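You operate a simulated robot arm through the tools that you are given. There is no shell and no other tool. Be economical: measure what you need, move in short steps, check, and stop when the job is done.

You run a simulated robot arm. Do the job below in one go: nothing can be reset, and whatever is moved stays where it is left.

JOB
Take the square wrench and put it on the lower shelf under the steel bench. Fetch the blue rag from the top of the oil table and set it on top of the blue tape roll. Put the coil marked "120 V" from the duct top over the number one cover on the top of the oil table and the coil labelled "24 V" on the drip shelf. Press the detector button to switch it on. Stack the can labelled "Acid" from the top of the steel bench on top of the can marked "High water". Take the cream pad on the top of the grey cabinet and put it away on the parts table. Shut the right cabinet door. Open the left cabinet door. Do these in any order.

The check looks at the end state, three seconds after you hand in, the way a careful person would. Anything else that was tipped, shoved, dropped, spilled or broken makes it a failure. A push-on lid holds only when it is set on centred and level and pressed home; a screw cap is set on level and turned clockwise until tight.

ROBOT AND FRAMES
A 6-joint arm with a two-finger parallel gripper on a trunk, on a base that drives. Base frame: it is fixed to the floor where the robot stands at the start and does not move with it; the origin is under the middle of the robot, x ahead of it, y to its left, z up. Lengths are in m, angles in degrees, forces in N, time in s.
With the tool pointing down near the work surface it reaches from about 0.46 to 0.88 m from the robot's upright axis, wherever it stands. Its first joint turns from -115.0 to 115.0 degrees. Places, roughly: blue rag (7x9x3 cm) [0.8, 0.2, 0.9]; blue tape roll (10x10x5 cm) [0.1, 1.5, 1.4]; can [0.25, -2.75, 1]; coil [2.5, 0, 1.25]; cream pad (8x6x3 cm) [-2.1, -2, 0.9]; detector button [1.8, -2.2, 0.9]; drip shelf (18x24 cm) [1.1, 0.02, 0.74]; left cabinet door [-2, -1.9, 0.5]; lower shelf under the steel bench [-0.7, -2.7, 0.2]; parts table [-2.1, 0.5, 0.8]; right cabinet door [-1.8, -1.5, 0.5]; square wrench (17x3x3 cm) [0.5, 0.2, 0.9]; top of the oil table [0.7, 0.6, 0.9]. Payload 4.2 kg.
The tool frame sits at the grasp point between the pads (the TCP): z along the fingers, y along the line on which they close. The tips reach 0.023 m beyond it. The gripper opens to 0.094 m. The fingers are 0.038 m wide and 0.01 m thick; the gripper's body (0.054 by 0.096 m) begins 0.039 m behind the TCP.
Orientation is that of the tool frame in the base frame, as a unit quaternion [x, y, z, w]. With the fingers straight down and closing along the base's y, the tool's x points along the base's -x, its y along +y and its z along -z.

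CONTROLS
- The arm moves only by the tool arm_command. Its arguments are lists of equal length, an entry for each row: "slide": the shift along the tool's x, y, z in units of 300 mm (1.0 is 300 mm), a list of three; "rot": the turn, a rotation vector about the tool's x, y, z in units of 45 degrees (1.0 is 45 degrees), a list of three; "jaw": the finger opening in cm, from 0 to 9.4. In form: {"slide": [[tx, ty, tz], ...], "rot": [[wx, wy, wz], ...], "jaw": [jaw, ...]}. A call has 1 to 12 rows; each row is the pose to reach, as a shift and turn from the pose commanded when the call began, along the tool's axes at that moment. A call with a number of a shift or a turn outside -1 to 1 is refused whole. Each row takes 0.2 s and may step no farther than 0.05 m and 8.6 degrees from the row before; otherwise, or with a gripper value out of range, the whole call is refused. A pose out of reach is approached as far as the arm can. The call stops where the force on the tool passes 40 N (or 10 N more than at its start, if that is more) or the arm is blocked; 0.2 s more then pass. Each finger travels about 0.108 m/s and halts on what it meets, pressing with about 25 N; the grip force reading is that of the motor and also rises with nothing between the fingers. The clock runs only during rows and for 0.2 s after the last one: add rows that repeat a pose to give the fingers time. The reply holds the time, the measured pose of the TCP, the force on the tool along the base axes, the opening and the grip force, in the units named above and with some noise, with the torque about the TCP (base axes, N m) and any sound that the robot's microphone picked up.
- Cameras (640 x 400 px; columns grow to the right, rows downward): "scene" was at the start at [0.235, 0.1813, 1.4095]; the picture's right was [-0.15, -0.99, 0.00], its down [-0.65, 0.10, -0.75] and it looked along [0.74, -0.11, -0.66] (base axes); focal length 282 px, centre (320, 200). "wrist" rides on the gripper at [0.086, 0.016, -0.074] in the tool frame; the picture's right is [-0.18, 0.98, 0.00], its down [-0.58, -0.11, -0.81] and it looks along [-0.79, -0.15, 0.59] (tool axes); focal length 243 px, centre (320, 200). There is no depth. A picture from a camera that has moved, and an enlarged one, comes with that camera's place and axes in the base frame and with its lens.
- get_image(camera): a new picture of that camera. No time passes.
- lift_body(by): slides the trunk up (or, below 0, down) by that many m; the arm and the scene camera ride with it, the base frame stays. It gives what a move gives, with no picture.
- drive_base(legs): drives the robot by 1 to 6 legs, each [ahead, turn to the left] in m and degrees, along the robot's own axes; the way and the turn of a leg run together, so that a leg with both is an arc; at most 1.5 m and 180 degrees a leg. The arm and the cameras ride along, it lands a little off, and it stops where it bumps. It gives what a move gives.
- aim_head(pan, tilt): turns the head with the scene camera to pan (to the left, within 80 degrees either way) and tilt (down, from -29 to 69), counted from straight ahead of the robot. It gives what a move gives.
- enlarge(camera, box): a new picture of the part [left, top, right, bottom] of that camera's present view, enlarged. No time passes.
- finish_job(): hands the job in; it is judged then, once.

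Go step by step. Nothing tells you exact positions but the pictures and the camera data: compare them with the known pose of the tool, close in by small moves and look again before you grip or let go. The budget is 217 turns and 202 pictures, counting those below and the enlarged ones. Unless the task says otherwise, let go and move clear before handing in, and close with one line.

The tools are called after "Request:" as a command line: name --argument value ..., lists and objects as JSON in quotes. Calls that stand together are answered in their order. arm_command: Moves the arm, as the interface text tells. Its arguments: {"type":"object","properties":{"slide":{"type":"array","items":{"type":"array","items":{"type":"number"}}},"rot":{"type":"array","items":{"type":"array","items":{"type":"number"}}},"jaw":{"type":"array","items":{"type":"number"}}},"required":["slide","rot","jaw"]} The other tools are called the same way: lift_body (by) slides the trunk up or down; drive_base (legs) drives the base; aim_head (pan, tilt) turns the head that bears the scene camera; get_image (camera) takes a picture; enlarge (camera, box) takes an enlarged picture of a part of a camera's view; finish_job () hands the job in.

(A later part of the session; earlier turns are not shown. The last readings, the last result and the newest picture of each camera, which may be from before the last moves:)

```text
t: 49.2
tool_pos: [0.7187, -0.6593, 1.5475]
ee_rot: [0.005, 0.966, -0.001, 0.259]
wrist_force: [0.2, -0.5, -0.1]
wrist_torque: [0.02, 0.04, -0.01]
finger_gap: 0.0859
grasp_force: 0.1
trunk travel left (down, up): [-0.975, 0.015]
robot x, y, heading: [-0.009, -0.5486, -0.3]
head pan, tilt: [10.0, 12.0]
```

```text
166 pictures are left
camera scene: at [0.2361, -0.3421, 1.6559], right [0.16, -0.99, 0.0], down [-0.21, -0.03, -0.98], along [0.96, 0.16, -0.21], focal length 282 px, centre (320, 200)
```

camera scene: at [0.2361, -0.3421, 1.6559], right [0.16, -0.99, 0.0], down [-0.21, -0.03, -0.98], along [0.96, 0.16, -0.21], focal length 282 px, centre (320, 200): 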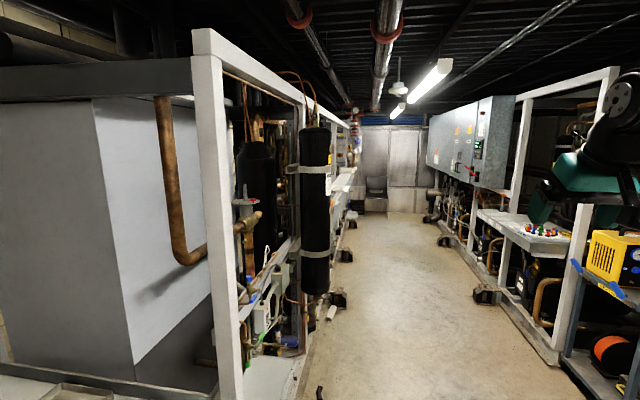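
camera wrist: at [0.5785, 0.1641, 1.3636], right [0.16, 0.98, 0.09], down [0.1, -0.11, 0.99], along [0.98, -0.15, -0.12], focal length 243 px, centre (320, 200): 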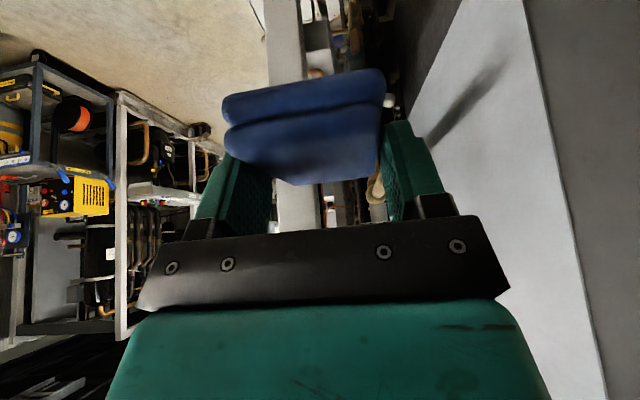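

Request:
enlarge --camera "scene" --box '[230, 110, 390, 230]'

Request:
drive_base --legs '[[1.5, 0]]'

Request:
aim_head --pan 25 --tilt 15

Request:
get_image --camera "scene"

```text
3.33 times, centred on (310, 170) of scene
camera zoom: at [0.2361, -0.3421, 1.6559], right [0.16, -0.99, 0.0], down [-0.21, -0.03, -0.98], along [0.96, 0.16, -0.21], focal length 938 px, centre (353, 300)
```

zoom: 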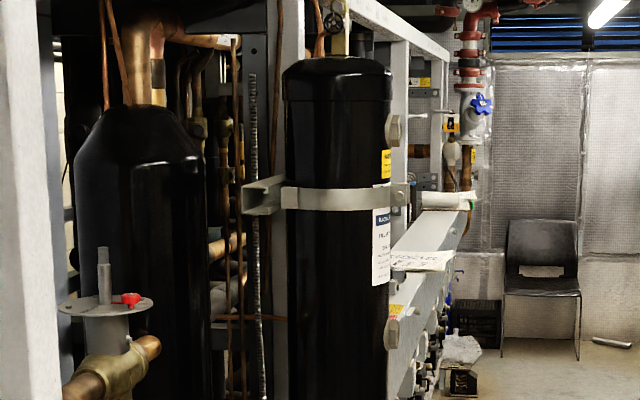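

```text
t: 56.7
tool_pos: [2.2221, -0.6888, 1.5466]
ee_rot: [0.01, 0.966, -0.003, 0.258]
wrist_force: [-0.2, -0.1, -0.6]
wrist_torque: [-0.05, 0.03, -0.04]
finger_gap: 0.0859
grasp_force: 0.1
trunk travel left (down, up): [-0.975, 0.015]
robot x, y, heading: [1.4925, -0.5726, -1.1]
head pan, tilt: [10.0, 12.0]
```

```text
t: 57.5
tool_pos: [2.2216, -0.6879, 1.5461]
ee_rot: [0.01, 0.966, -0.003, 0.259]
wrist_force: [0.4, -0.1, -0.1]
wrist_torque: [-0.01, 0.02, -0.01]
finger_gap: 0.0858
grasp_force: 0.2
trunk travel left (down, up): [-0.975, 0.015]
robot x, y, heading: [1.498, -0.5691, -1.1]
head pan, tilt: [25.0, 15.0]
```

```text
164 pictures are left
camera scene: at [1.7365, -0.3426, 1.651], right [0.4, -0.91, 0.0], down [-0.24, -0.1, -0.97], along [0.88, 0.39, -0.26], focal length 282 px, centre (320, 200)
```

scene: 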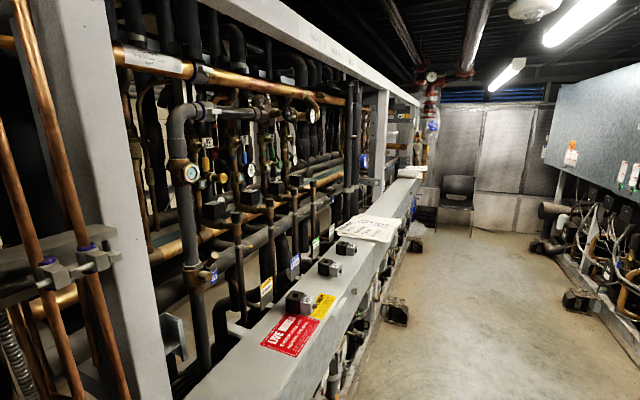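

The duct top runs along the left with black coils on it. I'll zoom in to read the labels.

Request:
enlarge --camera "scene" --box '[250, 200, 410, 360]'

Request:
enlarge --camera "scene" --box '[280, 230, 360, 320]'

```text
2.50 times, centred on (330, 280) of scene
camera zoom: at [1.7365, -0.3426, 1.651], right [0.4, -0.91, 0.0], down [-0.24, -0.1, -0.97], along [0.88, 0.39, -0.26], focal length 704 px, centre (295, 0)
```

zoom: 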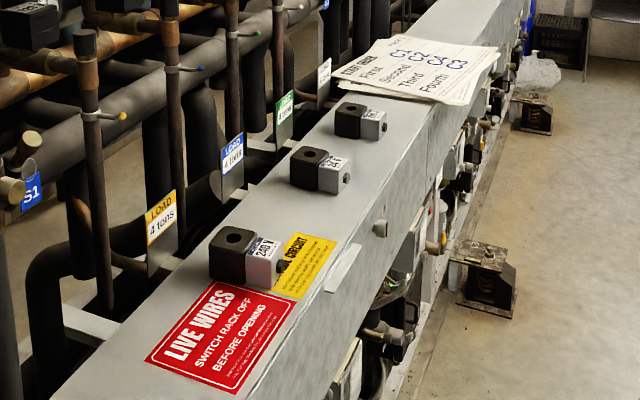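

```text
4.44 times, centred on (320, 275) of scene
camera zoom: at [1.7365, -0.3426, 1.651], right [0.4, -0.91, 0.0], down [-0.24, -0.1, -0.97], along [0.88, 0.39, -0.26], focal length 1251 px, centre (320, -133)
```

zoom: 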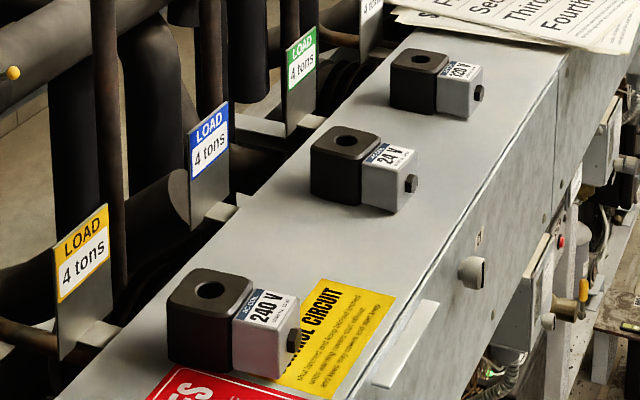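

Request:
enlarge --camera "scene" --box '[330, 205, 400, 265]'

Request:
enlarge --camera "scene" --box '[255, 290, 345, 360]'

```text
6.67 times, centred on (365, 235) of scene
camera zoom: at [1.7365, -0.3426, 1.651], right [0.4, -0.91, 0.0], down [-0.24, -0.1, -0.97], along [0.88, 0.39, -0.26], focal length 1877 px, centre (20, -33)
```

zoom: 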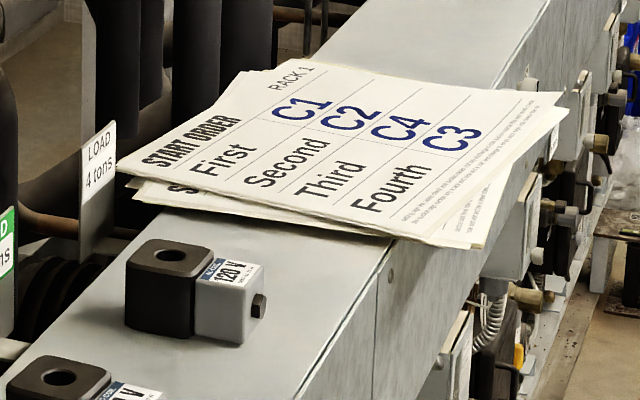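

```text
5.71 times, centred on (300, 325) of scene
camera zoom: at [1.7365, -0.3426, 1.651], right [0.4, -0.91, 0.0], down [-0.24, -0.1, -0.97], along [0.88, 0.39, -0.26], focal length 1609 px, centre (434, -514)
```

zoom: 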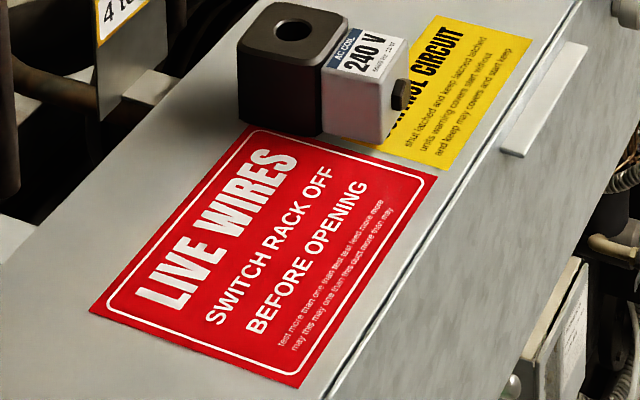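

Three coils sit in a row at y≈-0.07: 240 V at x≈2.24, 24 V at x≈2.42 and 120 V at x≈2.56. I'll retract the arm to point straight down and drive next to them.

Request:
arm_command --slide '[[0.11, 0.06, -0.065], [0.22, 0.12, -0.13], [0.33, 0.18, -0.195], [0.44, 0.24, -0.26], [0.56, 0.3, -0.333]]' --rot '[[0, 0.133, 0], [0, 0.267, 0], [0, 0.4, 0], [0, 0.533, 0], [0, 0.667, 0]]' --jaw '[8.6, 8.6, 8.6, 8.6, 8.6]'

Request:
drive_base --legs '[[0, -7.9], [0.96, 0], [0, 99]]'

Request:
aim_head --pan 0 --tilt 45

Request:
get_image --camera "scene"

Request:
get_image --camera "wrist"

```text
t: 58.6
tool_pos: [2.0282, -0.5949, 1.5495]
ee_rot: [0.01, 1.0, 0.0, -0.001]
wrist_force: [0.1, 0.5, -0.2]
wrist_torque: [-0.01, 0.02, -0.03]
finger_gap: 0.0861
grasp_force: 0.2
trunk travel left (down, up): [-0.975, 0.015]
robot x, y, heading: [1.4939, -0.5705, -1.1]
head pan, tilt: [25.0, 15.0]
```

```text
t: 68.4
tool_pos: [2.4579, -0.1863, 1.5494]
ee_rot: [0.707, -0.707, 0.0, 0.0]
wrist_force: [0.5, 0.1, -0.3]
wrist_torque: [-0.03, -0.02, 0.0]
finger_gap: 0.0859
grasp_force: 0.1
trunk travel left (down, up): [-0.975, 0.015]
robot x, y, heading: [2.4442, -0.7202, 90.0]
head pan, tilt: [25.0, 15.0]
```

```text
t: 69.4
tool_pos: [2.4585, -0.1872, 1.5505]
ee_rot: [-0.707, 0.707, 0.0, 0.0]
wrist_force: [0.1, 0.3, 0.5]
wrist_torque: [-0.02, -0.01, -0.01]
finger_gap: 0.0859
grasp_force: 0.1
trunk travel left (down, up): [-0.975, 0.015]
robot x, y, heading: [2.4448, -0.7212, 89.9]
head pan, tilt: [0.0, 45.0]
```

```text
159 pictures are left
camera scene: at [2.2503, -0.4878, 1.6042], right [1.0, 0.0, 0.0], down [0.0, -0.71, -0.71], along [0.0, 0.71, -0.71], focal length 282 px, centre (320, 200)
```

scene: 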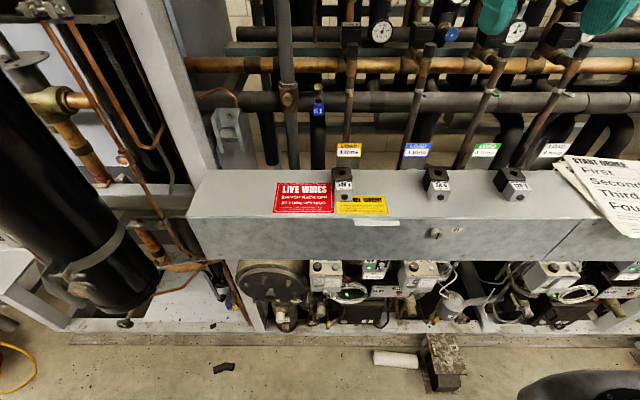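

```text
158 pictures are left
camera wrist: at [2.4425, -0.2728, 1.6244], right [-0.98, 0.18, 0.0], down [0.11, 0.58, 0.81], along [0.15, 0.79, -0.59], focal length 243 px, centre (320, 200)
```

wrist: 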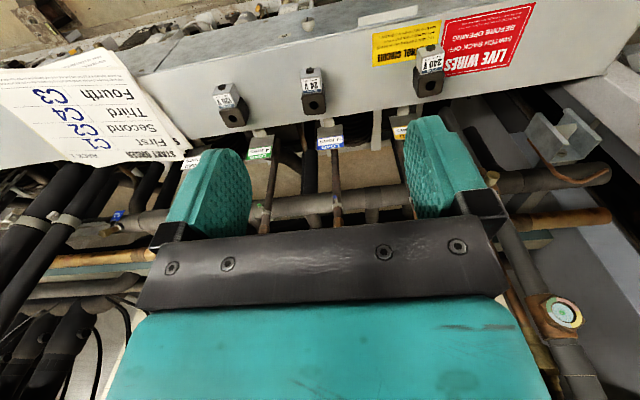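

Request:
enlarge --camera "scene" --box '[410, 150, 550, 230]'

```text
4.57 times, centred on (480, 190) of scene
camera zoom: at [2.2503, -0.4878, 1.6042], right [1.0, 0.0, 0.0], down [0.0, -0.71, -0.71], along [0.0, 0.71, -0.71], focal length 1287 px, centre (-411, 246)
```

zoom: 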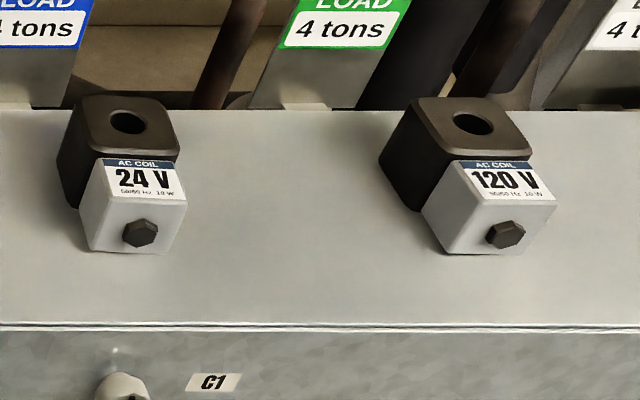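

Request:
arm_command --slide '[[-0.08, -0.02, 0.135], [-0.16, -0.04, 0.27], [-0.24, -0.06, 0.405], [-0.32, -0.08, 0.54], [-0.4, -0.1, 0.675], [-0.47, -0.12, 0.81], [-0.533, -0.135, 0.95]]' --rot '[[0, 0, 0], [0, 0, 0], [0, 0, 0], [0, 0, 0], [0, 0, 0], [0, 0, 0], [0, 0, 0]]' --jaw '[8, 8, 8, 8, 8, 8, 8]'

Request:
get_image --camera "wrist"

Request:
enlarge --camera "scene" --box '[380, 110, 540, 230]'

```text
t: 71.0
tool_pos: [2.4995, -0.028, 1.2642]
ee_rot: [-0.706, 0.708, 0.0, 0.0]
wrist_force: [0.5, -0.2, -0.1]
wrist_torque: [0.05, 0.02, -0.03]
finger_gap: 0.0802
grasp_force: 0.0
trunk travel left (down, up): [-0.975, 0.015]
robot x, y, heading: [2.446, -0.7223, 89.9]
head pan, tilt: [0.0, 45.0]
```

```text
156 pictures are left
camera wrist: at [2.4835, -0.1134, 1.3385], right [-0.98, 0.19, 0.0], down [0.11, 0.58, 0.81], along [0.15, 0.79, -0.59], focal length 243 px, centre (320, 200)
```

wrist: 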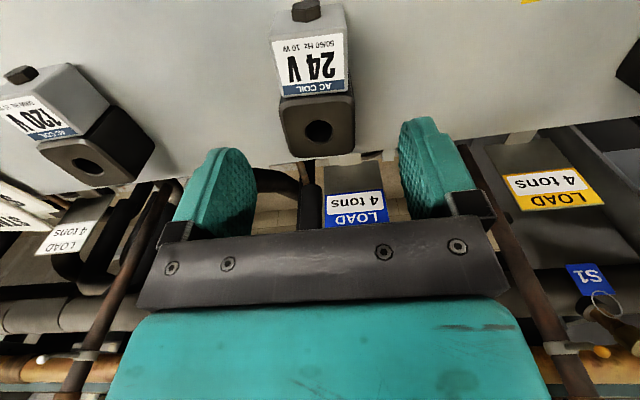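

```text
3.33 times, centred on (460, 170) of scene
camera zoom: at [2.2503, -0.4884, 1.6043], right [1.0, 0.0, 0.0], down [0.0, -0.71, -0.71], along [0.0, 0.71, -0.71], focal length 938 px, centre (-147, 300)
```

zoom: 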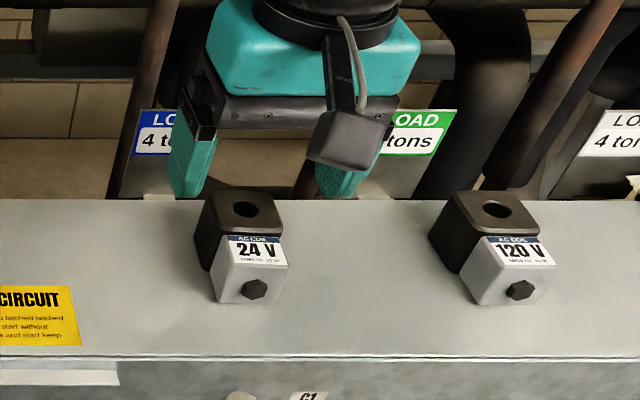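

Request:
arm_command --slide '[[0, 0, 0.09], [0.0, 0, 0.187], [0, 0, 0.187], [0, 0, 0.187], [0, 0, 0.187]]' --rot '[[0, 0, 0], [0, 0, 0], [0, 0, 0], [0, 0, 0], [0, 0, 0]]' --jaw '[8, 8, 5, 3, 2.5]'

Request:
get_image --camera "wrist"

```text
t: 72.2
tool_pos: [2.4993, -0.0289, 1.2088]
ee_rot: [-0.707, 0.708, 0.0, 0.0]
wrist_force: [0.4, -1.3, 1.0]
wrist_torque: [0.0, 0.01, 0.02]
finger_gap: 0.042
grasp_force: 25.0
trunk travel left (down, up): [-0.975, 0.015]
robot x, y, heading: [2.4441, -0.7196, 90.0]
head pan, tilt: [0.0, 45.0]
```

```text
154 pictures are left
camera wrist: at [2.4836, -0.1138, 1.2829], right [-0.98, 0.19, 0.0], down [0.11, 0.58, 0.81], along [0.15, 0.79, -0.59], focal length 243 px, centre (320, 200)
```

wrist: 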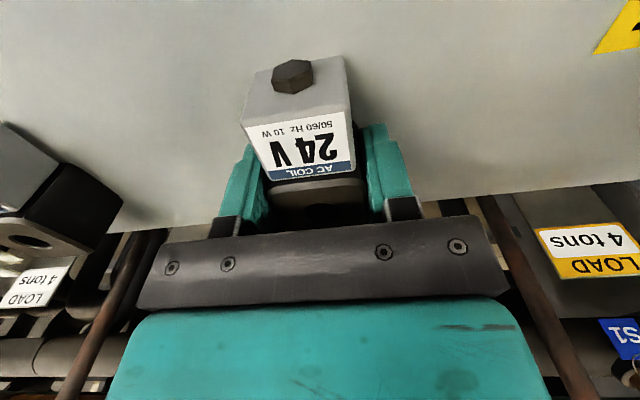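

Request:
arm_command --slide '[[0, 0, -0.12], [0, 0, -0.27], [0.13, 0, -0.34], [0.26, 0, -0.4], [0.4, 0, -0.45], [0.53, 0, -0.5], [0.62, 0, -0.5]]' --rot '[[0, 0, 0], [0, 0, 0], [0, 0, 0], [0, 0, 0], [0, 0, 0], [0, 0, 0], [0, 0, 0]]' --jaw '[2.5, 2.5, 2.5, 2.5, 2.5, 2.5, 2.5]'

Request:
drive_base --legs '[[0, 90], [1.36, 0], [0, -90]]'

Request:
aim_head --pan 0 --tilt 50

Request:
get_image --camera "scene"

```text
t: 73.8
tool_pos: [2.4987, -0.2127, 1.3588]
ee_rot: [0.707, -0.707, 0.001, 0.0]
wrist_force: [0.1, 0.1, -3.0]
wrist_torque: [0.03, -0.02, -0.03]
finger_gap: 0.0419
grasp_force: 24.9
trunk travel left (down, up): [-0.975, 0.015]
robot x, y, heading: [2.4433, -0.7207, 90.0]
head pan, tilt: [0.0, 45.0]
```

```text
t: 88.3
tool_pos: [1.1258, -0.219, 1.3586]
ee_rot: [0.709, -0.706, 0.0, 0.001]
wrist_force: [-0.8, 0.4, -3.3]
wrist_torque: [0.04, 0.0, -0.02]
finger_gap: 0.0415
grasp_force: 25.2
trunk travel left (down, up): [-0.975, 0.015]
robot x, y, heading: [1.0764, -0.7262, 90.2]
head pan, tilt: [0.0, 45.0]
```

```text
t: 89.0
tool_pos: [1.1262, -0.2191, 1.358]
ee_rot: [0.709, -0.705, 0.001, 0.0]
wrist_force: [-0.2, -0.1, -1.9]
wrist_torque: [0.06, 0.0, -0.04]
finger_gap: 0.0416
grasp_force: 25.1
trunk travel left (down, up): [-0.975, 0.015]
robot x, y, heading: [1.074, -0.73, 90.4]
head pan, tilt: [0.0, 50.0]
```

```text
153 pictures are left
camera scene: at [0.8794, -0.4995, 1.5973], right [1.0, 0.0, 0.0], down [0.0, -0.77, -0.64], along [0.0, 0.64, -0.77], focal length 282 px, centre (320, 200)
```

scene: 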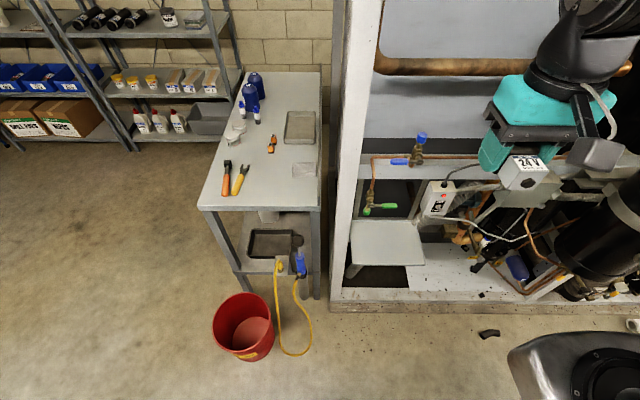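

Request:
lift_body --by -0.5

Request:
arm_command --slide '[[-0.16, 0, 0], [-0.32, 0, 0], [-0.48, 0, 0], [-0.64, 0, 0], [-0.78, 0, 0]]' --rot '[[0, 0, 0], [0, 0, 0], [0, 0, 0], [0, 0, 0], [0, 0, 0]]' --jaw '[2.5, 2.5, 2.5, 2.5, 2.5]'

Request:
get_image --camera "scene"

Request:
get_image --camera "wrist"

```text
refused: -0.5 is not a number from -0.4 to 0.4
```

```text
t: 90.2
tool_pos: [1.1262, 0.0135, 1.3591]
ee_rot: [0.708, -0.706, 0.0, 0.0]
wrist_force: [0.6, -0.2, -1.5]
wrist_torque: [0.06, 0.02, -0.02]
finger_gap: 0.042
grasp_force: 24.4
trunk travel left (down, up): [-0.975, 0.015]
robot x, y, heading: [1.0751, -0.7235, 90.7]
head pan, tilt: [0.0, 50.0]
```

```text
152 pictures are left
camera scene: at [0.8795, -0.5001, 1.5973], right [1.0, 0.0, 0.0], down [0.0, -0.77, -0.64], along [0.0, 0.64, -0.77], focal length 282 px, centre (320, 200)
```

scene: 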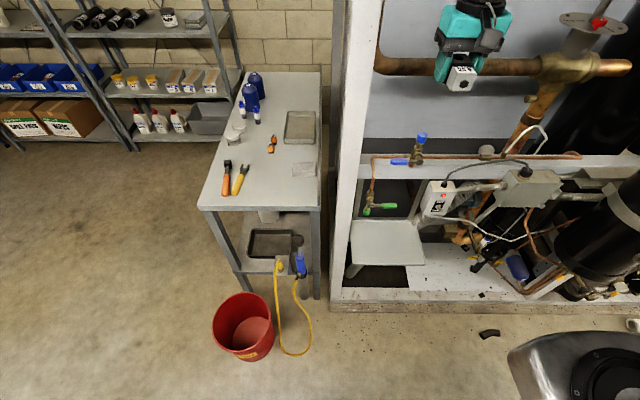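

```text
151 pictures are left
camera wrist: at [1.1108, -0.0717, 1.4333], right [-0.98, 0.18, 0.0], down [0.11, 0.58, 0.81], along [0.15, 0.79, -0.59], focal length 243 px, centre (320, 200)
```

wrist: 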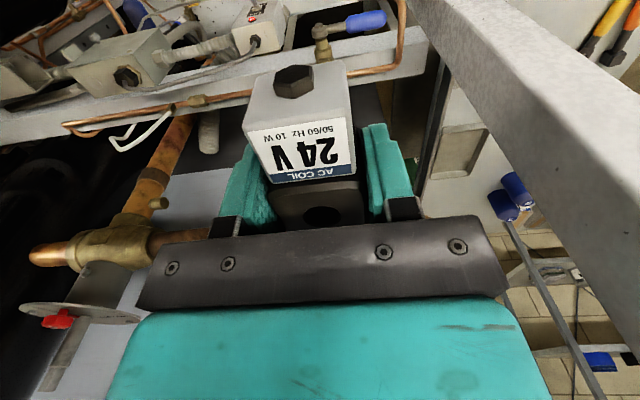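

Request:
arm_command --slide '[[0.16, 0, 0], [0.32, 0, 0], [0.48, 0, 0], [0.64, 0, 0], [0.72, 0, 0]]' --rot '[[0, 0, 0], [0, 0, 0], [0, 0, 0], [0, 0, 0], [0, 0, 0]]' --jaw '[2.5, 2.5, 2.5, 2.5, 2.5]'

Request:
lift_body --by -0.4

Request:
aim_head --pan 0 --tilt 40

Request:
get_image --camera "scene"

Request:
get_image --camera "wrist"

```text
t: 91.3
tool_pos: [1.1257, -0.2026, 1.3598]
ee_rot: [0.708, -0.706, -0.001, 0.0]
wrist_force: [0.0, 0.3, -2.9]
wrist_torque: [0.02, 0.01, 0.03]
finger_gap: 0.0415
grasp_force: 25.0
trunk travel left (down, up): [-0.975, 0.015]
robot x, y, heading: [1.0756, -0.7285, 90.5]
head pan, tilt: [0.0, 50.0]
```

```text
t: 95.2
tool_pos: [1.1259, -0.2023, 0.9586]
ee_rot: [0.708, -0.706, 0.0, 0.0]
wrist_force: [-0.9, 0.0, -2.0]
wrist_torque: [0.01, 0.01, -0.01]
finger_gap: 0.0417
grasp_force: 24.9
trunk travel left (down, up): [-0.575, 0.415]
robot x, y, heading: [1.0798, -0.7285, 90.4]
head pan, tilt: [0.0, 50.0]
```

```text
t: 95.9
tool_pos: [1.1247, -0.2027, 0.9602]
ee_rot: [0.708, -0.706, 0.0, 0.0]
wrist_force: [-0.6, -0.2, -1.5]
wrist_torque: [0.02, 0.0, 0.01]
finger_gap: 0.0421
grasp_force: 25.0
trunk travel left (down, up): [-0.575, 0.415]
robot x, y, heading: [1.072, -0.725, 90.3]
head pan, tilt: [0.0, 40.0]
```

```text
150 pictures are left
camera scene: at [0.8794, -0.4916, 1.2114], right [1.0, 0.0, 0.0], down [0.0, -0.64, -0.77], along [0.0, 0.77, -0.64], focal length 282 px, centre (320, 200)
```

scene: 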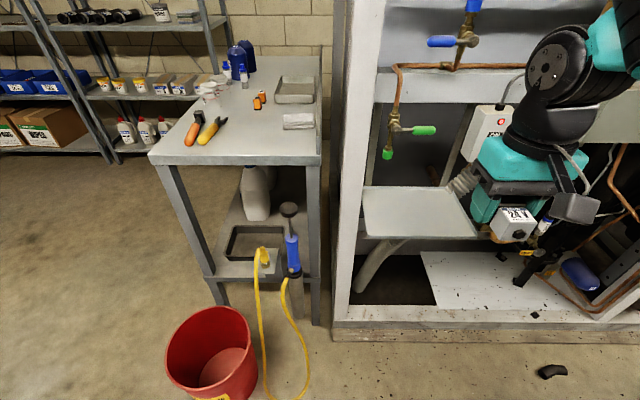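

```text
149 pictures are left
camera wrist: at [1.1103, -0.289, 1.0338], right [-0.98, 0.18, 0.0], down [0.11, 0.58, 0.81], along [0.15, 0.79, -0.59], focal length 243 px, centre (320, 200)
```

wrist: 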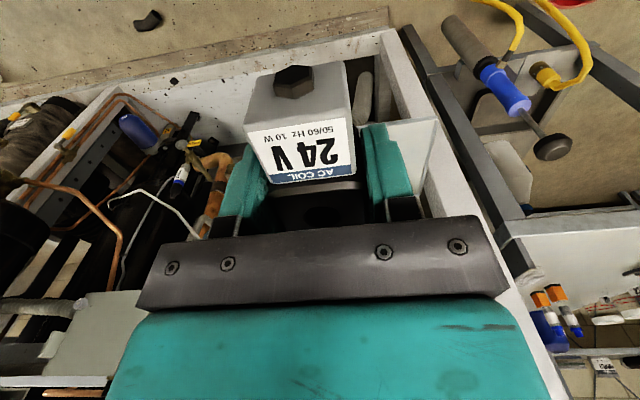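

The drip shelf is at roughly x 0.97–1.22, y -0.07–0.11, z 0.755. A green valve handle and a box hang above it, so I'll look closer before placing.

Request:
enlarge --camera "scene" --box '[345, 60, 545, 260]'

Request:
aim_head --pan -20 --tilt 25

Request:
get_image --camera "scene"

```text
2.00 times, centred on (445, 160) of scene
camera zoom: at [0.8794, -0.4916, 1.2114], right [1.0, 0.0, 0.0], down [0.0, -0.64, -0.77], along [0.0, 0.77, -0.64], focal length 563 px, centre (70, 280)
```

zoom: 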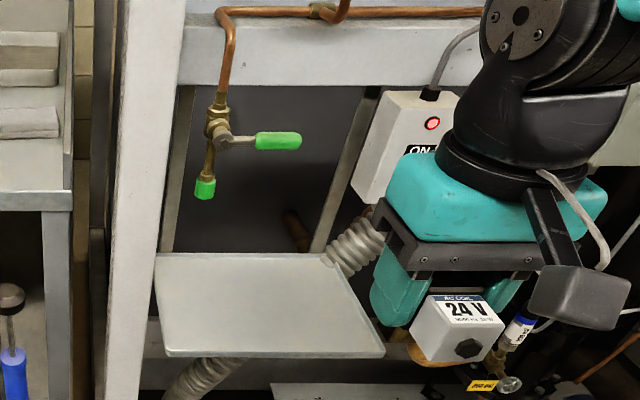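

```text
t: 96.7
tool_pos: [1.126, -0.2026, 0.9596]
ee_rot: [0.709, -0.706, 0.0, 0.0]
wrist_force: [-0.2, -0.5, -2.1]
wrist_torque: [0.01, 0.01, -0.01]
finger_gap: 0.0418
grasp_force: 25.1
trunk travel left (down, up): [-0.575, 0.415]
robot x, y, heading: [1.0758, -0.7244, 90.3]
head pan, tilt: [-20.0, 25.0]
```

```text
147 pictures are left
camera scene: at [0.9108, -0.4899, 1.2347], right [0.94, -0.34, 0.0], down [-0.14, -0.4, -0.91], along [0.31, 0.85, -0.42], focal length 282 px, centre (320, 200)
```

scene: 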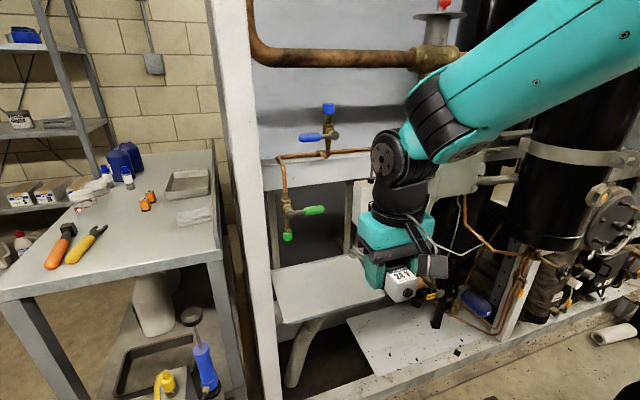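

Request:
arm_command --slide '[[0, -0.13, 0.05], [-0.14, -0.13, 0.1], [-0.28, -0.13, 0.15], [-0.42, -0.13, 0.2], [-0.575, -0.13, 0.25]]' --rot '[[0, 0, 0], [0, 0, 0], [0, 0, 0], [0, 0, 0], [0, 0, 0]]' --jaw '[2.5, 2.5, 2.5, 2.5, 2.5]'

Request:
get_image --camera "scene"

Request:
enlarge --camera "scene" --box '[260, 140, 440, 340]'

Request:
get_image --camera "wrist"

```text
t: 97.9
tool_pos: [1.1638, -0.0298, 0.8846]
ee_rot: [0.709, -0.705, -0.001, -0.001]
wrist_force: [0.3, -0.8, -1.8]
wrist_torque: [0.02, 0.01, 0.0]
finger_gap: 0.0419
grasp_force: 24.3
trunk travel left (down, up): [-0.575, 0.415]
robot x, y, heading: [1.0752, -0.7263, 90.1]
head pan, tilt: [-20.0, 25.0]
```

```text
146 pictures are left
camera scene: at [0.9109, -0.4903, 1.2349], right [0.94, -0.34, 0.0], down [-0.14, -0.4, -0.91], along [0.31, 0.85, -0.42], focal length 282 px, centre (320, 200)
```

scene: 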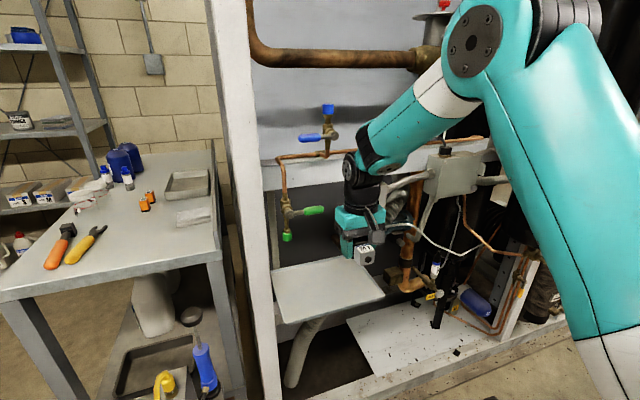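

```text
2.00 times, centred on (350, 240) of scene
camera zoom: at [0.9109, -0.4903, 1.2349], right [0.94, -0.34, 0.0], down [-0.14, -0.4, -0.91], along [0.31, 0.85, -0.42], focal length 563 px, centre (260, 120)
```

zoom: 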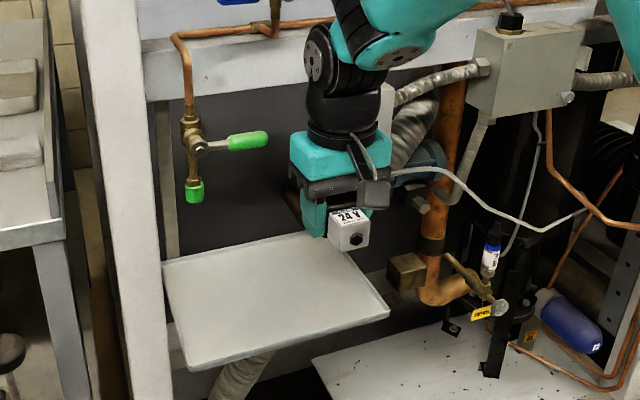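

```text
144 pictures are left
camera wrist: at [1.149, -0.1171, 0.9585], right [-0.98, 0.18, 0.0], down [0.11, 0.58, 0.81], along [0.15, 0.79, -0.59], focal length 243 px, centre (320, 200)
```

wrist: 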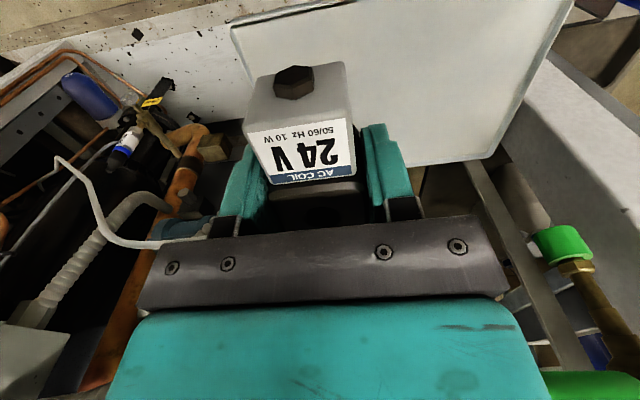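

Request:
arm_command --slide '[[-0.04, 0, 0.1], [-0.073, 0.0, 0.2], [-0.073, 0, 0.27]]' --rot '[[0, 0, 0], [0, 0, 0], [0, 0, 0]]' --jaw '[2.5, 2.5, 2.5]'

Request:
enlarge --camera "scene" --box '[260, 160, 440, 340]'

Request:
get_image --camera "wrist"

```text
t: 98.7
tool_pos: [1.1643, -0.0087, 0.8043]
ee_rot: [0.708, -0.706, -0.001, 0.0]
wrist_force: [-1.5, -0.9, -2.6]
wrist_torque: [0.03, 0.01, 0.01]
finger_gap: 0.0418
grasp_force: 25.2
trunk travel left (down, up): [-0.575, 0.415]
robot x, y, heading: [1.0745, -0.7268, 90.2]
head pan, tilt: [-20.0, 25.0]
```

```text
2.22 times, centred on (350, 250) of scene
camera zoom: at [0.9109, -0.49, 1.2348], right [0.94, -0.34, 0.0], down [-0.14, -0.4, -0.91], along [0.31, 0.85, -0.42], focal length 626 px, centre (253, 89)
```

zoom: 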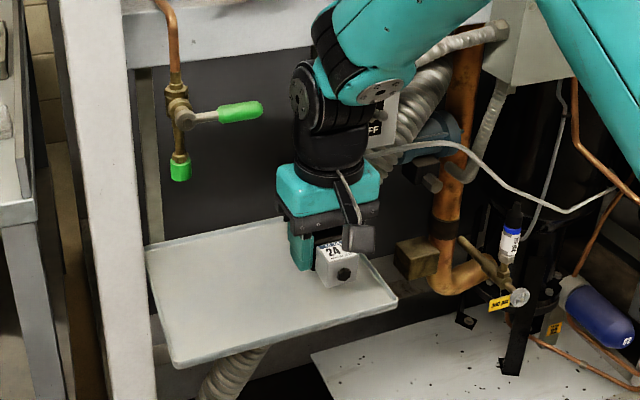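

```text
142 pictures are left
camera wrist: at [1.1486, -0.0954, 0.8773], right [-0.98, 0.18, 0.0], down [0.11, 0.58, 0.81], along [0.15, 0.79, -0.59], focal length 243 px, centre (320, 200)
```

wrist: 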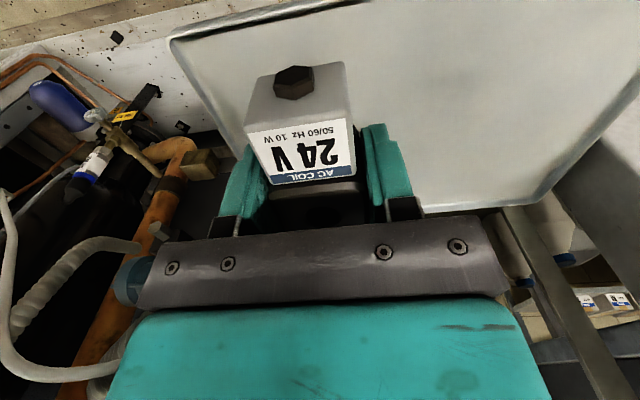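

Request:
arm_command --slide '[[0, 0.04, 0.0], [0, 0.04, 0.025], [0, 0.04, 0.05]]' --rot '[[0, 0, 0], [0, 0, 0], [0, 0, 0]]' --jaw '[2.5, 2.5, 2.5]'

Request:
enlarge --camera "scene" --box '[310, 200, 400, 270]'

```text
t: 99.5
tool_pos: [1.1522, -0.0084, 0.7904]
ee_rot: [0.708, -0.706, 0.0, 0.0]
wrist_force: [0.1, -0.1, -2.4]
wrist_torque: [0.0, 0.0, 0.02]
finger_gap: 0.0416
grasp_force: 25.5
trunk travel left (down, up): [-0.575, 0.415]
robot x, y, heading: [1.0745, -0.7281, 90.6]
head pan, tilt: [-20.0, 25.0]
```

```text
5.71 times, centred on (355, 235) of scene
camera zoom: at [0.9109, -0.4899, 1.2348], right [0.94, -0.34, 0.0], down [-0.14, -0.4, -0.91], along [0.31, 0.85, -0.42], focal length 1609 px, centre (120, 0)
```

zoom: 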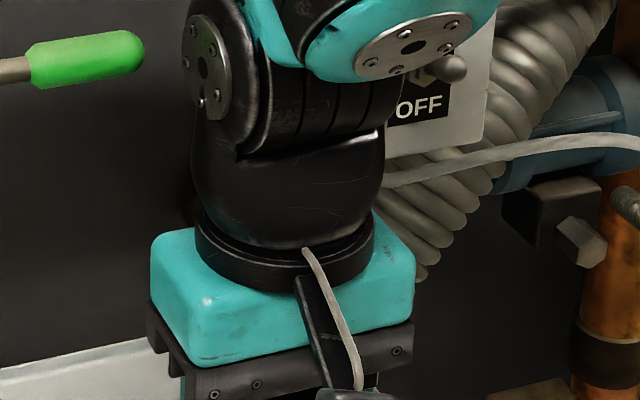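

Request:
arm_command --slide '[[0, 0, 0.02], [0, 0, 0.035], [0, 0, 0.035]]' --rot '[[0, 0, 0], [0, 0, 0], [0, 0, 0]]' --jaw '[2.5, 2.5, 2.5]'

Request:
enlarge --camera "scene" --box '[310, 220, 400, 290]'

```text
t: 100.3
tool_pos: [1.1509, -0.0075, 0.7777]
ee_rot: [0.708, -0.706, 0.0, 0.0]
wrist_force: [-0.6, 1.2, -2.3]
wrist_torque: [0.03, 0.0, 0.01]
finger_gap: 0.0418
grasp_force: 25.3
trunk travel left (down, up): [-0.575, 0.415]
robot x, y, heading: [1.0737, -0.7234, 90.2]
head pan, tilt: [-20.0, 25.0]
```

```text
5.71 times, centred on (355, 255) of scene
camera zoom: at [0.9109, -0.4898, 1.2347], right [0.94, -0.34, 0.0], down [-0.14, -0.4, -0.91], along [0.31, 0.85, -0.42], focal length 1609 px, centre (120, -114)
```

zoom: 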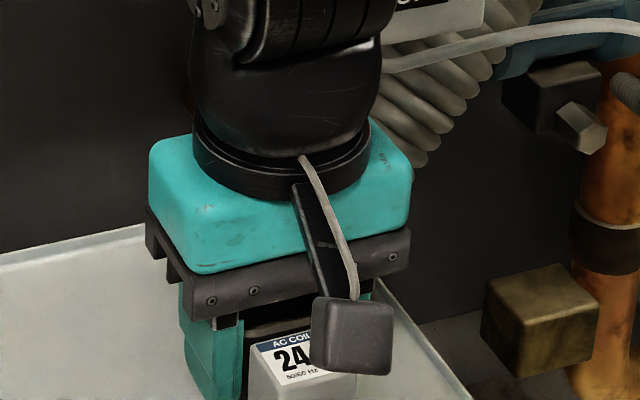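

Request:
arm_command --slide '[[0, 0, 0.017], [0, 0, 0.017]]' --rot '[[0, 0, 0], [0, 0, 0]]' --jaw '[2.5, 2.5]'

Request:
arm_command --slide '[[0, 0, 0.017], [0, 0, 0.017]]' --rot '[[0, 0, 0], [0, 0, 0]]' --jaw '[2.5, 2.5]'

Request:
enlarge --camera "scene" --box '[310, 240, 400, 310]'

```text
t: 100.9
tool_pos: [1.1507, -0.0082, 0.7734]
ee_rot: [0.709, -0.706, 0.001, 0.0]
wrist_force: [0.2, 0.0, -2.3]
wrist_torque: [0.03, 0.01, 0.04]
finger_gap: 0.0418
grasp_force: 24.6
trunk travel left (down, up): [-0.575, 0.415]
robot x, y, heading: [1.0741, -0.7263, 90.2]
head pan, tilt: [-20.0, 25.0]
```

```text
t: 101.5
tool_pos: [1.1518, -0.0077, 0.7674]
ee_rot: [0.708, -0.706, 0.0, 0.0]
wrist_force: [-0.1, 0.4, -2.2]
wrist_torque: [0.04, 0.0, 0.02]
finger_gap: 0.0415
grasp_force: 24.6
trunk travel left (down, up): [-0.575, 0.415]
robot x, y, heading: [1.0748, -0.7271, 90.1]
head pan, tilt: [-20.0, 25.0]
```

```text
5.71 times, centred on (355, 275) of scene
camera zoom: at [0.9109, -0.4898, 1.2347], right [0.94, -0.34, 0.0], down [-0.14, -0.4, -0.91], along [0.31, 0.85, -0.42], focal length 1609 px, centre (120, -229)
```

zoom: 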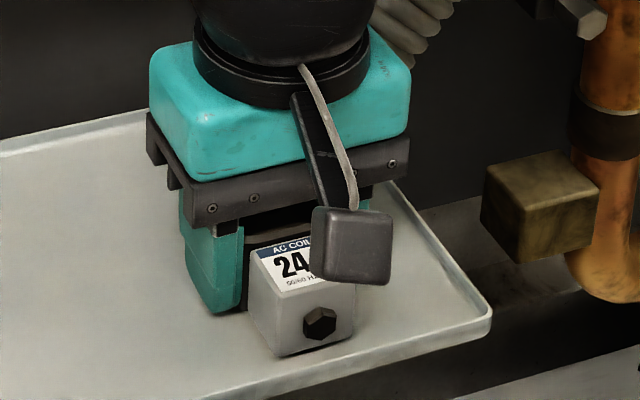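

Request:
arm_command --slide '[[0, 0, 0.013], [0, 0, 0.013]]' --rot '[[0, 0, 0], [0, 0, 0]]' --jaw '[2.5, 2.5]'

Request:
arm_command --slide '[[0, 0, 0.013], [0, 0, 0.013]]' --rot '[[0, 0, 0], [0, 0, 0]]' --jaw '[2.5, 2.5]'

Request:
enlarge --camera "scene" --box '[310, 240, 400, 310]'

```text
t: 102.1
tool_pos: [1.1523, -0.009, 0.7642]
ee_rot: [0.708, -0.706, -0.001, -0.001]
wrist_force: [1.1, -4.2, 20.9]
wrist_torque: [-0.16, 0.0, 0.0]
finger_gap: 0.0419
grasp_force: 24.7
trunk travel left (down, up): [-0.575, 0.415]
robot x, y, heading: [1.0774, -0.7277, 90.2]
head pan, tilt: [-20.0, 25.0]
```

```text
t: 102.5
tool_pos: [1.1528, -0.0079, 0.7647]
ee_rot: [0.708, -0.706, -0.001, -0.002]
wrist_force: [1.2, -8.7, 20.8]
wrist_torque: [-0.6, -0.15, -0.18]
finger_gap: 0.0419
grasp_force: 25.2
trunk travel left (down, up): [-0.575, 0.415]
robot x, y, heading: [1.0733, -0.7284, 90.1]
head pan, tilt: [-20.0, 25.0]
stopped in row 2: the force on the tool passed its limit at 46 N (the readings are from after the stop); the commanded pose is now the measured one
```

```text
5.71 times, centred on (355, 275) of scene
camera zoom: at [0.9109, -0.4909, 1.2349], right [0.94, -0.34, 0.0], down [-0.14, -0.4, -0.91], along [0.31, 0.85, -0.42], focal length 1609 px, centre (120, -229)
```

zoom: 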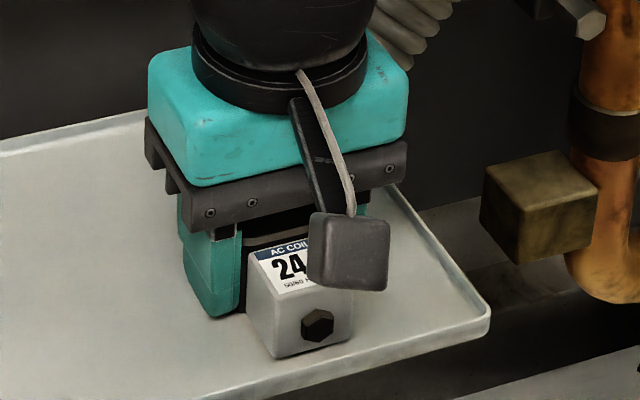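

Request:
arm_command --slide '[[0, 0, -0.003], [0, 0, -0.003], [0, 0, -0.003], [0, 0, -0.1], [0, 0, -0.25], [0.1, 0, -0.33], [0.25, 0, -0.36], [0.4, 0, -0.36], [0.55, 0, -0.36]]' --rot '[[0, 0, 0], [0, 0, 0], [0, 0, 0], [0, 0, 0], [0, 0, 0], [0, 0, 0], [0, 0, 0], [0, 0, 0], [0, 0, 0]]' --jaw '[5, 6.2, 6.2, 6.2, 6.2, 6.2, 6.2, 6.2, 6.2]'

Request:
enlarge --camera "scene" --box '[260, 160, 440, 340]'

```text
t: 104.5
tool_pos: [1.1513, -0.1722, 0.8692]
ee_rot: [0.708, -0.706, -0.002, -0.001]
wrist_force: [0.8, 0.1, -0.4]
wrist_torque: [0.0, 0.03, 0.01]
finger_gap: 0.0622
grasp_force: 0.1
trunk travel left (down, up): [-0.575, 0.415]
robot x, y, heading: [1.0765, -0.73, 90.3]
head pan, tilt: [-20.0, 25.0]
```

```text
2.22 times, centred on (350, 250) of scene
camera zoom: at [0.9109, -0.4896, 1.2347], right [0.94, -0.34, 0.0], down [-0.14, -0.4, -0.91], along [0.31, 0.85, -0.42], focal length 626 px, centre (253, 89)
```

zoom: 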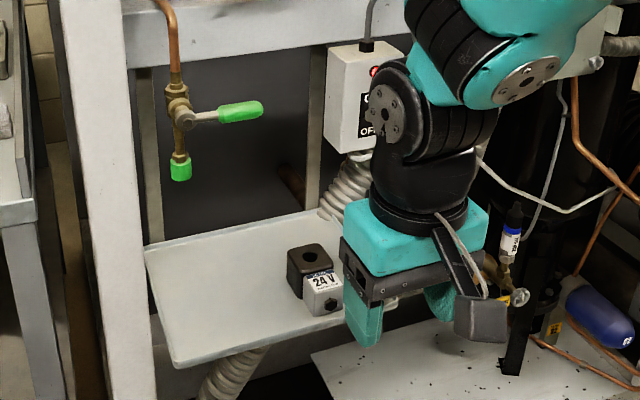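

Request:
lift_body --by 0.4

Request:
arm_command --slide '[[0, 0, -0.15], [0.05, 0, -0.3]]' --rot '[[0, 0, 0], [0, 0, 0]]' --jaw '[8, 8]'

Request:
drive_base --legs '[[0, -90.3], [1.5, 0], [0, 90]]'

Request:
aim_head --pan 0 --tilt 45

Request:
get_image --camera "scene"

```text
t: 108.4
tool_pos: [1.1518, -0.1719, 1.2702]
ee_rot: [0.709, -0.706, -0.001, -0.001]
wrist_force: [-0.4, 0.5, -0.5]
wrist_torque: [0.01, 0.02, 0.01]
finger_gap: 0.0619
grasp_force: 0.0
trunk travel left (down, up): [-0.975, 0.015]
robot x, y, heading: [1.078, -0.7264, 90.1]
head pan, tilt: [-20.0, 25.0]
```

```text
t: 109.0
tool_pos: [1.1512, -0.1867, 1.3606]
ee_rot: [0.708, -0.706, -0.001, -0.001]
wrist_force: [-0.7, 0.4, -0.5]
wrist_torque: [-0.07, -0.01, 0.03]
finger_gap: 0.0799
grasp_force: 0.1
trunk travel left (down, up): [-0.975, 0.015]
robot x, y, heading: [1.0743, -0.7263, 90.3]
head pan, tilt: [-20.0, 25.0]
```

```text
t: 124.1
tool_pos: [2.663, -0.1869, 1.3609]
ee_rot: [-0.704, 0.71, 0.0, 0.001]
wrist_force: [0.1, 0.1, -0.5]
wrist_torque: [-0.01, 0.01, 0.0]
finger_gap: 0.0802
grasp_force: 0.0
trunk travel left (down, up): [-0.975, 0.015]
robot x, y, heading: [2.5845, -0.7237, 89.7]
head pan, tilt: [-20.0, 25.0]
```

```text
t: 124.9
tool_pos: [2.6639, -0.1872, 1.3612]
ee_rot: [-0.704, 0.71, 0.001, 0.001]
wrist_force: [-0.4, -0.5, 0.6]
wrist_torque: [-0.01, 0.02, 0.02]
finger_gap: 0.0799
grasp_force: 0.1
trunk travel left (down, up): [-0.975, 0.015]
robot x, y, heading: [2.5807, -0.7232, 89.6]
head pan, tilt: [0.0, 45.0]
```

```text
136 pictures are left
camera scene: at [2.3884, -0.4924, 1.6042], right [1.0, -0.01, 0.0], down [-0.01, -0.71, -0.71], along [0.01, 0.71, -0.71], focal length 282 px, centre (320, 200)
```

scene: 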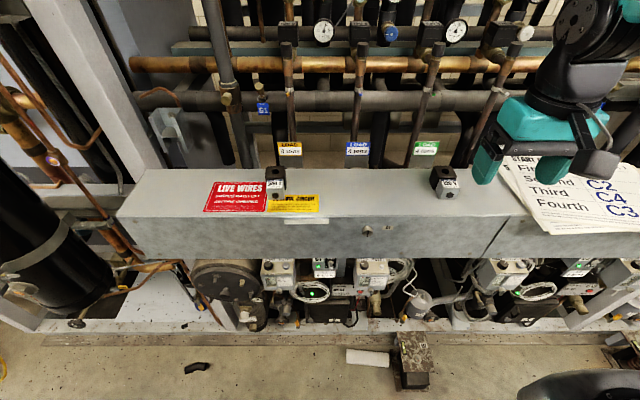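

Request:
enlarge --camera "scene" --box '[400, 140, 500, 220]'

```text
5.00 times, centred on (450, 180) of scene
camera zoom: at [2.3884, -0.4924, 1.6042], right [1.0, -0.01, 0.0], down [-0.01, -0.71, -0.71], along [0.01, 0.71, -0.71], focal length 1408 px, centre (-330, 300)
```

zoom: 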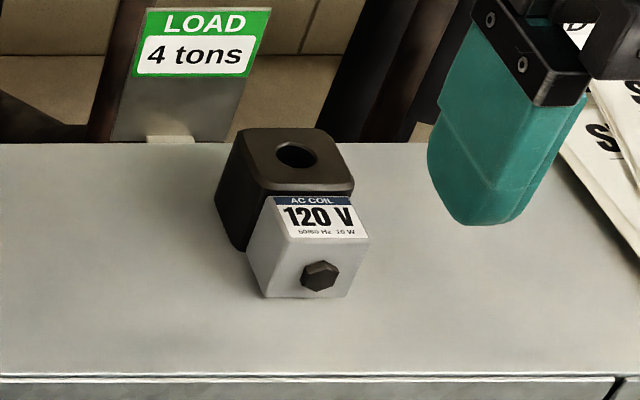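

Request:
arm_command --slide '[[-0.14, 0.003, 0.07], [-0.28, 0.006, 0.15], [-0.42, 0.006, 0.22], [-0.533, 0.006, 0.3]]' --rot '[[0, 0, 0], [0, 0, 0], [0, 0, 0], [0, 0, 0]]' --jaw '[8, 8, 8, 8]'

Request:
get_image --camera "wrist"

```text
t: 125.9
tool_pos: [2.6617, -0.0279, 1.2719]
ee_rot: [-0.705, 0.71, 0.001, 0.001]
wrist_force: [-0.1, 0.0, 0.1]
wrist_torque: [0.02, -0.02, 0.01]
finger_gap: 0.08
grasp_force: 0.1
trunk travel left (down, up): [-0.975, 0.015]
robot x, y, heading: [2.5828, -0.7249, 89.6]
head pan, tilt: [0.0, 45.0]
```

```text
134 pictures are left
camera wrist: at [2.6462, -0.1138, 1.3455], right [-0.98, 0.19, 0.0], down [0.11, 0.58, 0.81], along [0.15, 0.79, -0.59], focal length 243 px, centre (320, 200)
```

wrist: 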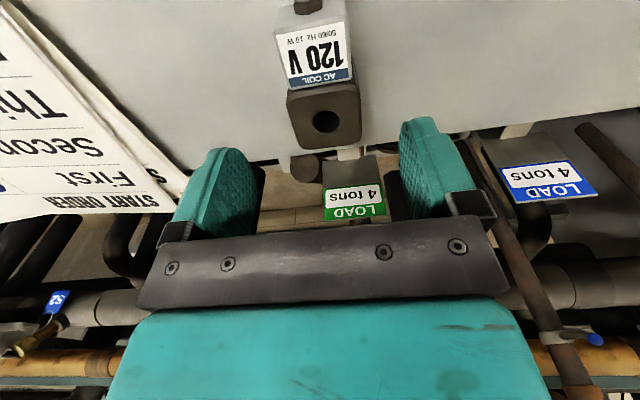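

Request:
arm_command --slide '[[0, 0.005, 0.1], [0, 0.005, 0.212], [0, 0.005, 0.212], [0, 0.005, 0.212], [0, 0.005, 0.212], [0, 0.005, 0.05], [0.0, 0.005, -0.1], [0.14, 0.005, -0.18], [0.28, 0.005, -0.24], [0.42, 0.005, -0.3], [0.55, 0, -0.35], [0.7, 0, -0.35]]' --rot '[[0, 0, 0], [0, 0, 0], [0, 0, 0], [0, 0, 0], [0, 0, 0], [0, 0, 0], [0, 0, 0], [0, 0, 0], [0, 0, 0], [0, 0, 0], [0, 0, 0], [0, 0, 0]]' --jaw '[6.8, 6.8, 4.5, 2.5, 2.5, 2.5, 2.5, 2.5, 2.5, 2.5, 2.5, 2.5]'

Request:
get_image --camera "wrist"

```text
t: 128.5
tool_pos: [2.6625, -0.2366, 1.3769]
ee_rot: [-0.705, 0.71, 0.002, 0.002]
wrist_force: [-0.4, 0.9, -1.8]
wrist_torque: [0.02, -0.02, 0.0]
finger_gap: 0.0419
grasp_force: 24.8
trunk travel left (down, up): [-0.975, 0.015]
robot x, y, heading: [2.5817, -0.729, 89.7]
head pan, tilt: [0.0, 45.0]
```

```text
133 pictures are left
camera wrist: at [2.6459, -0.3234, 1.4501], right [-0.98, 0.19, 0.0], down [0.11, 0.58, 0.81], along [0.15, 0.79, -0.59], focal length 243 px, centre (320, 200)
```

wrist: 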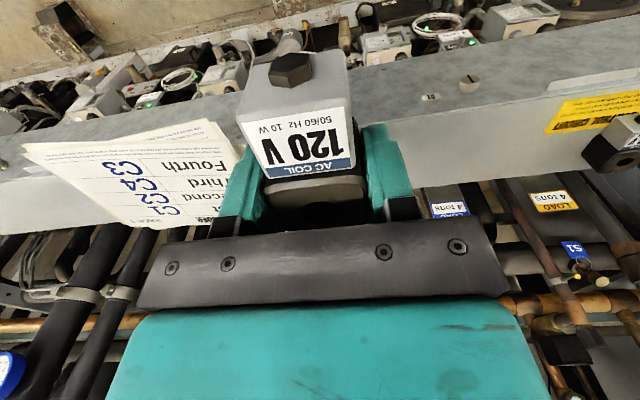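

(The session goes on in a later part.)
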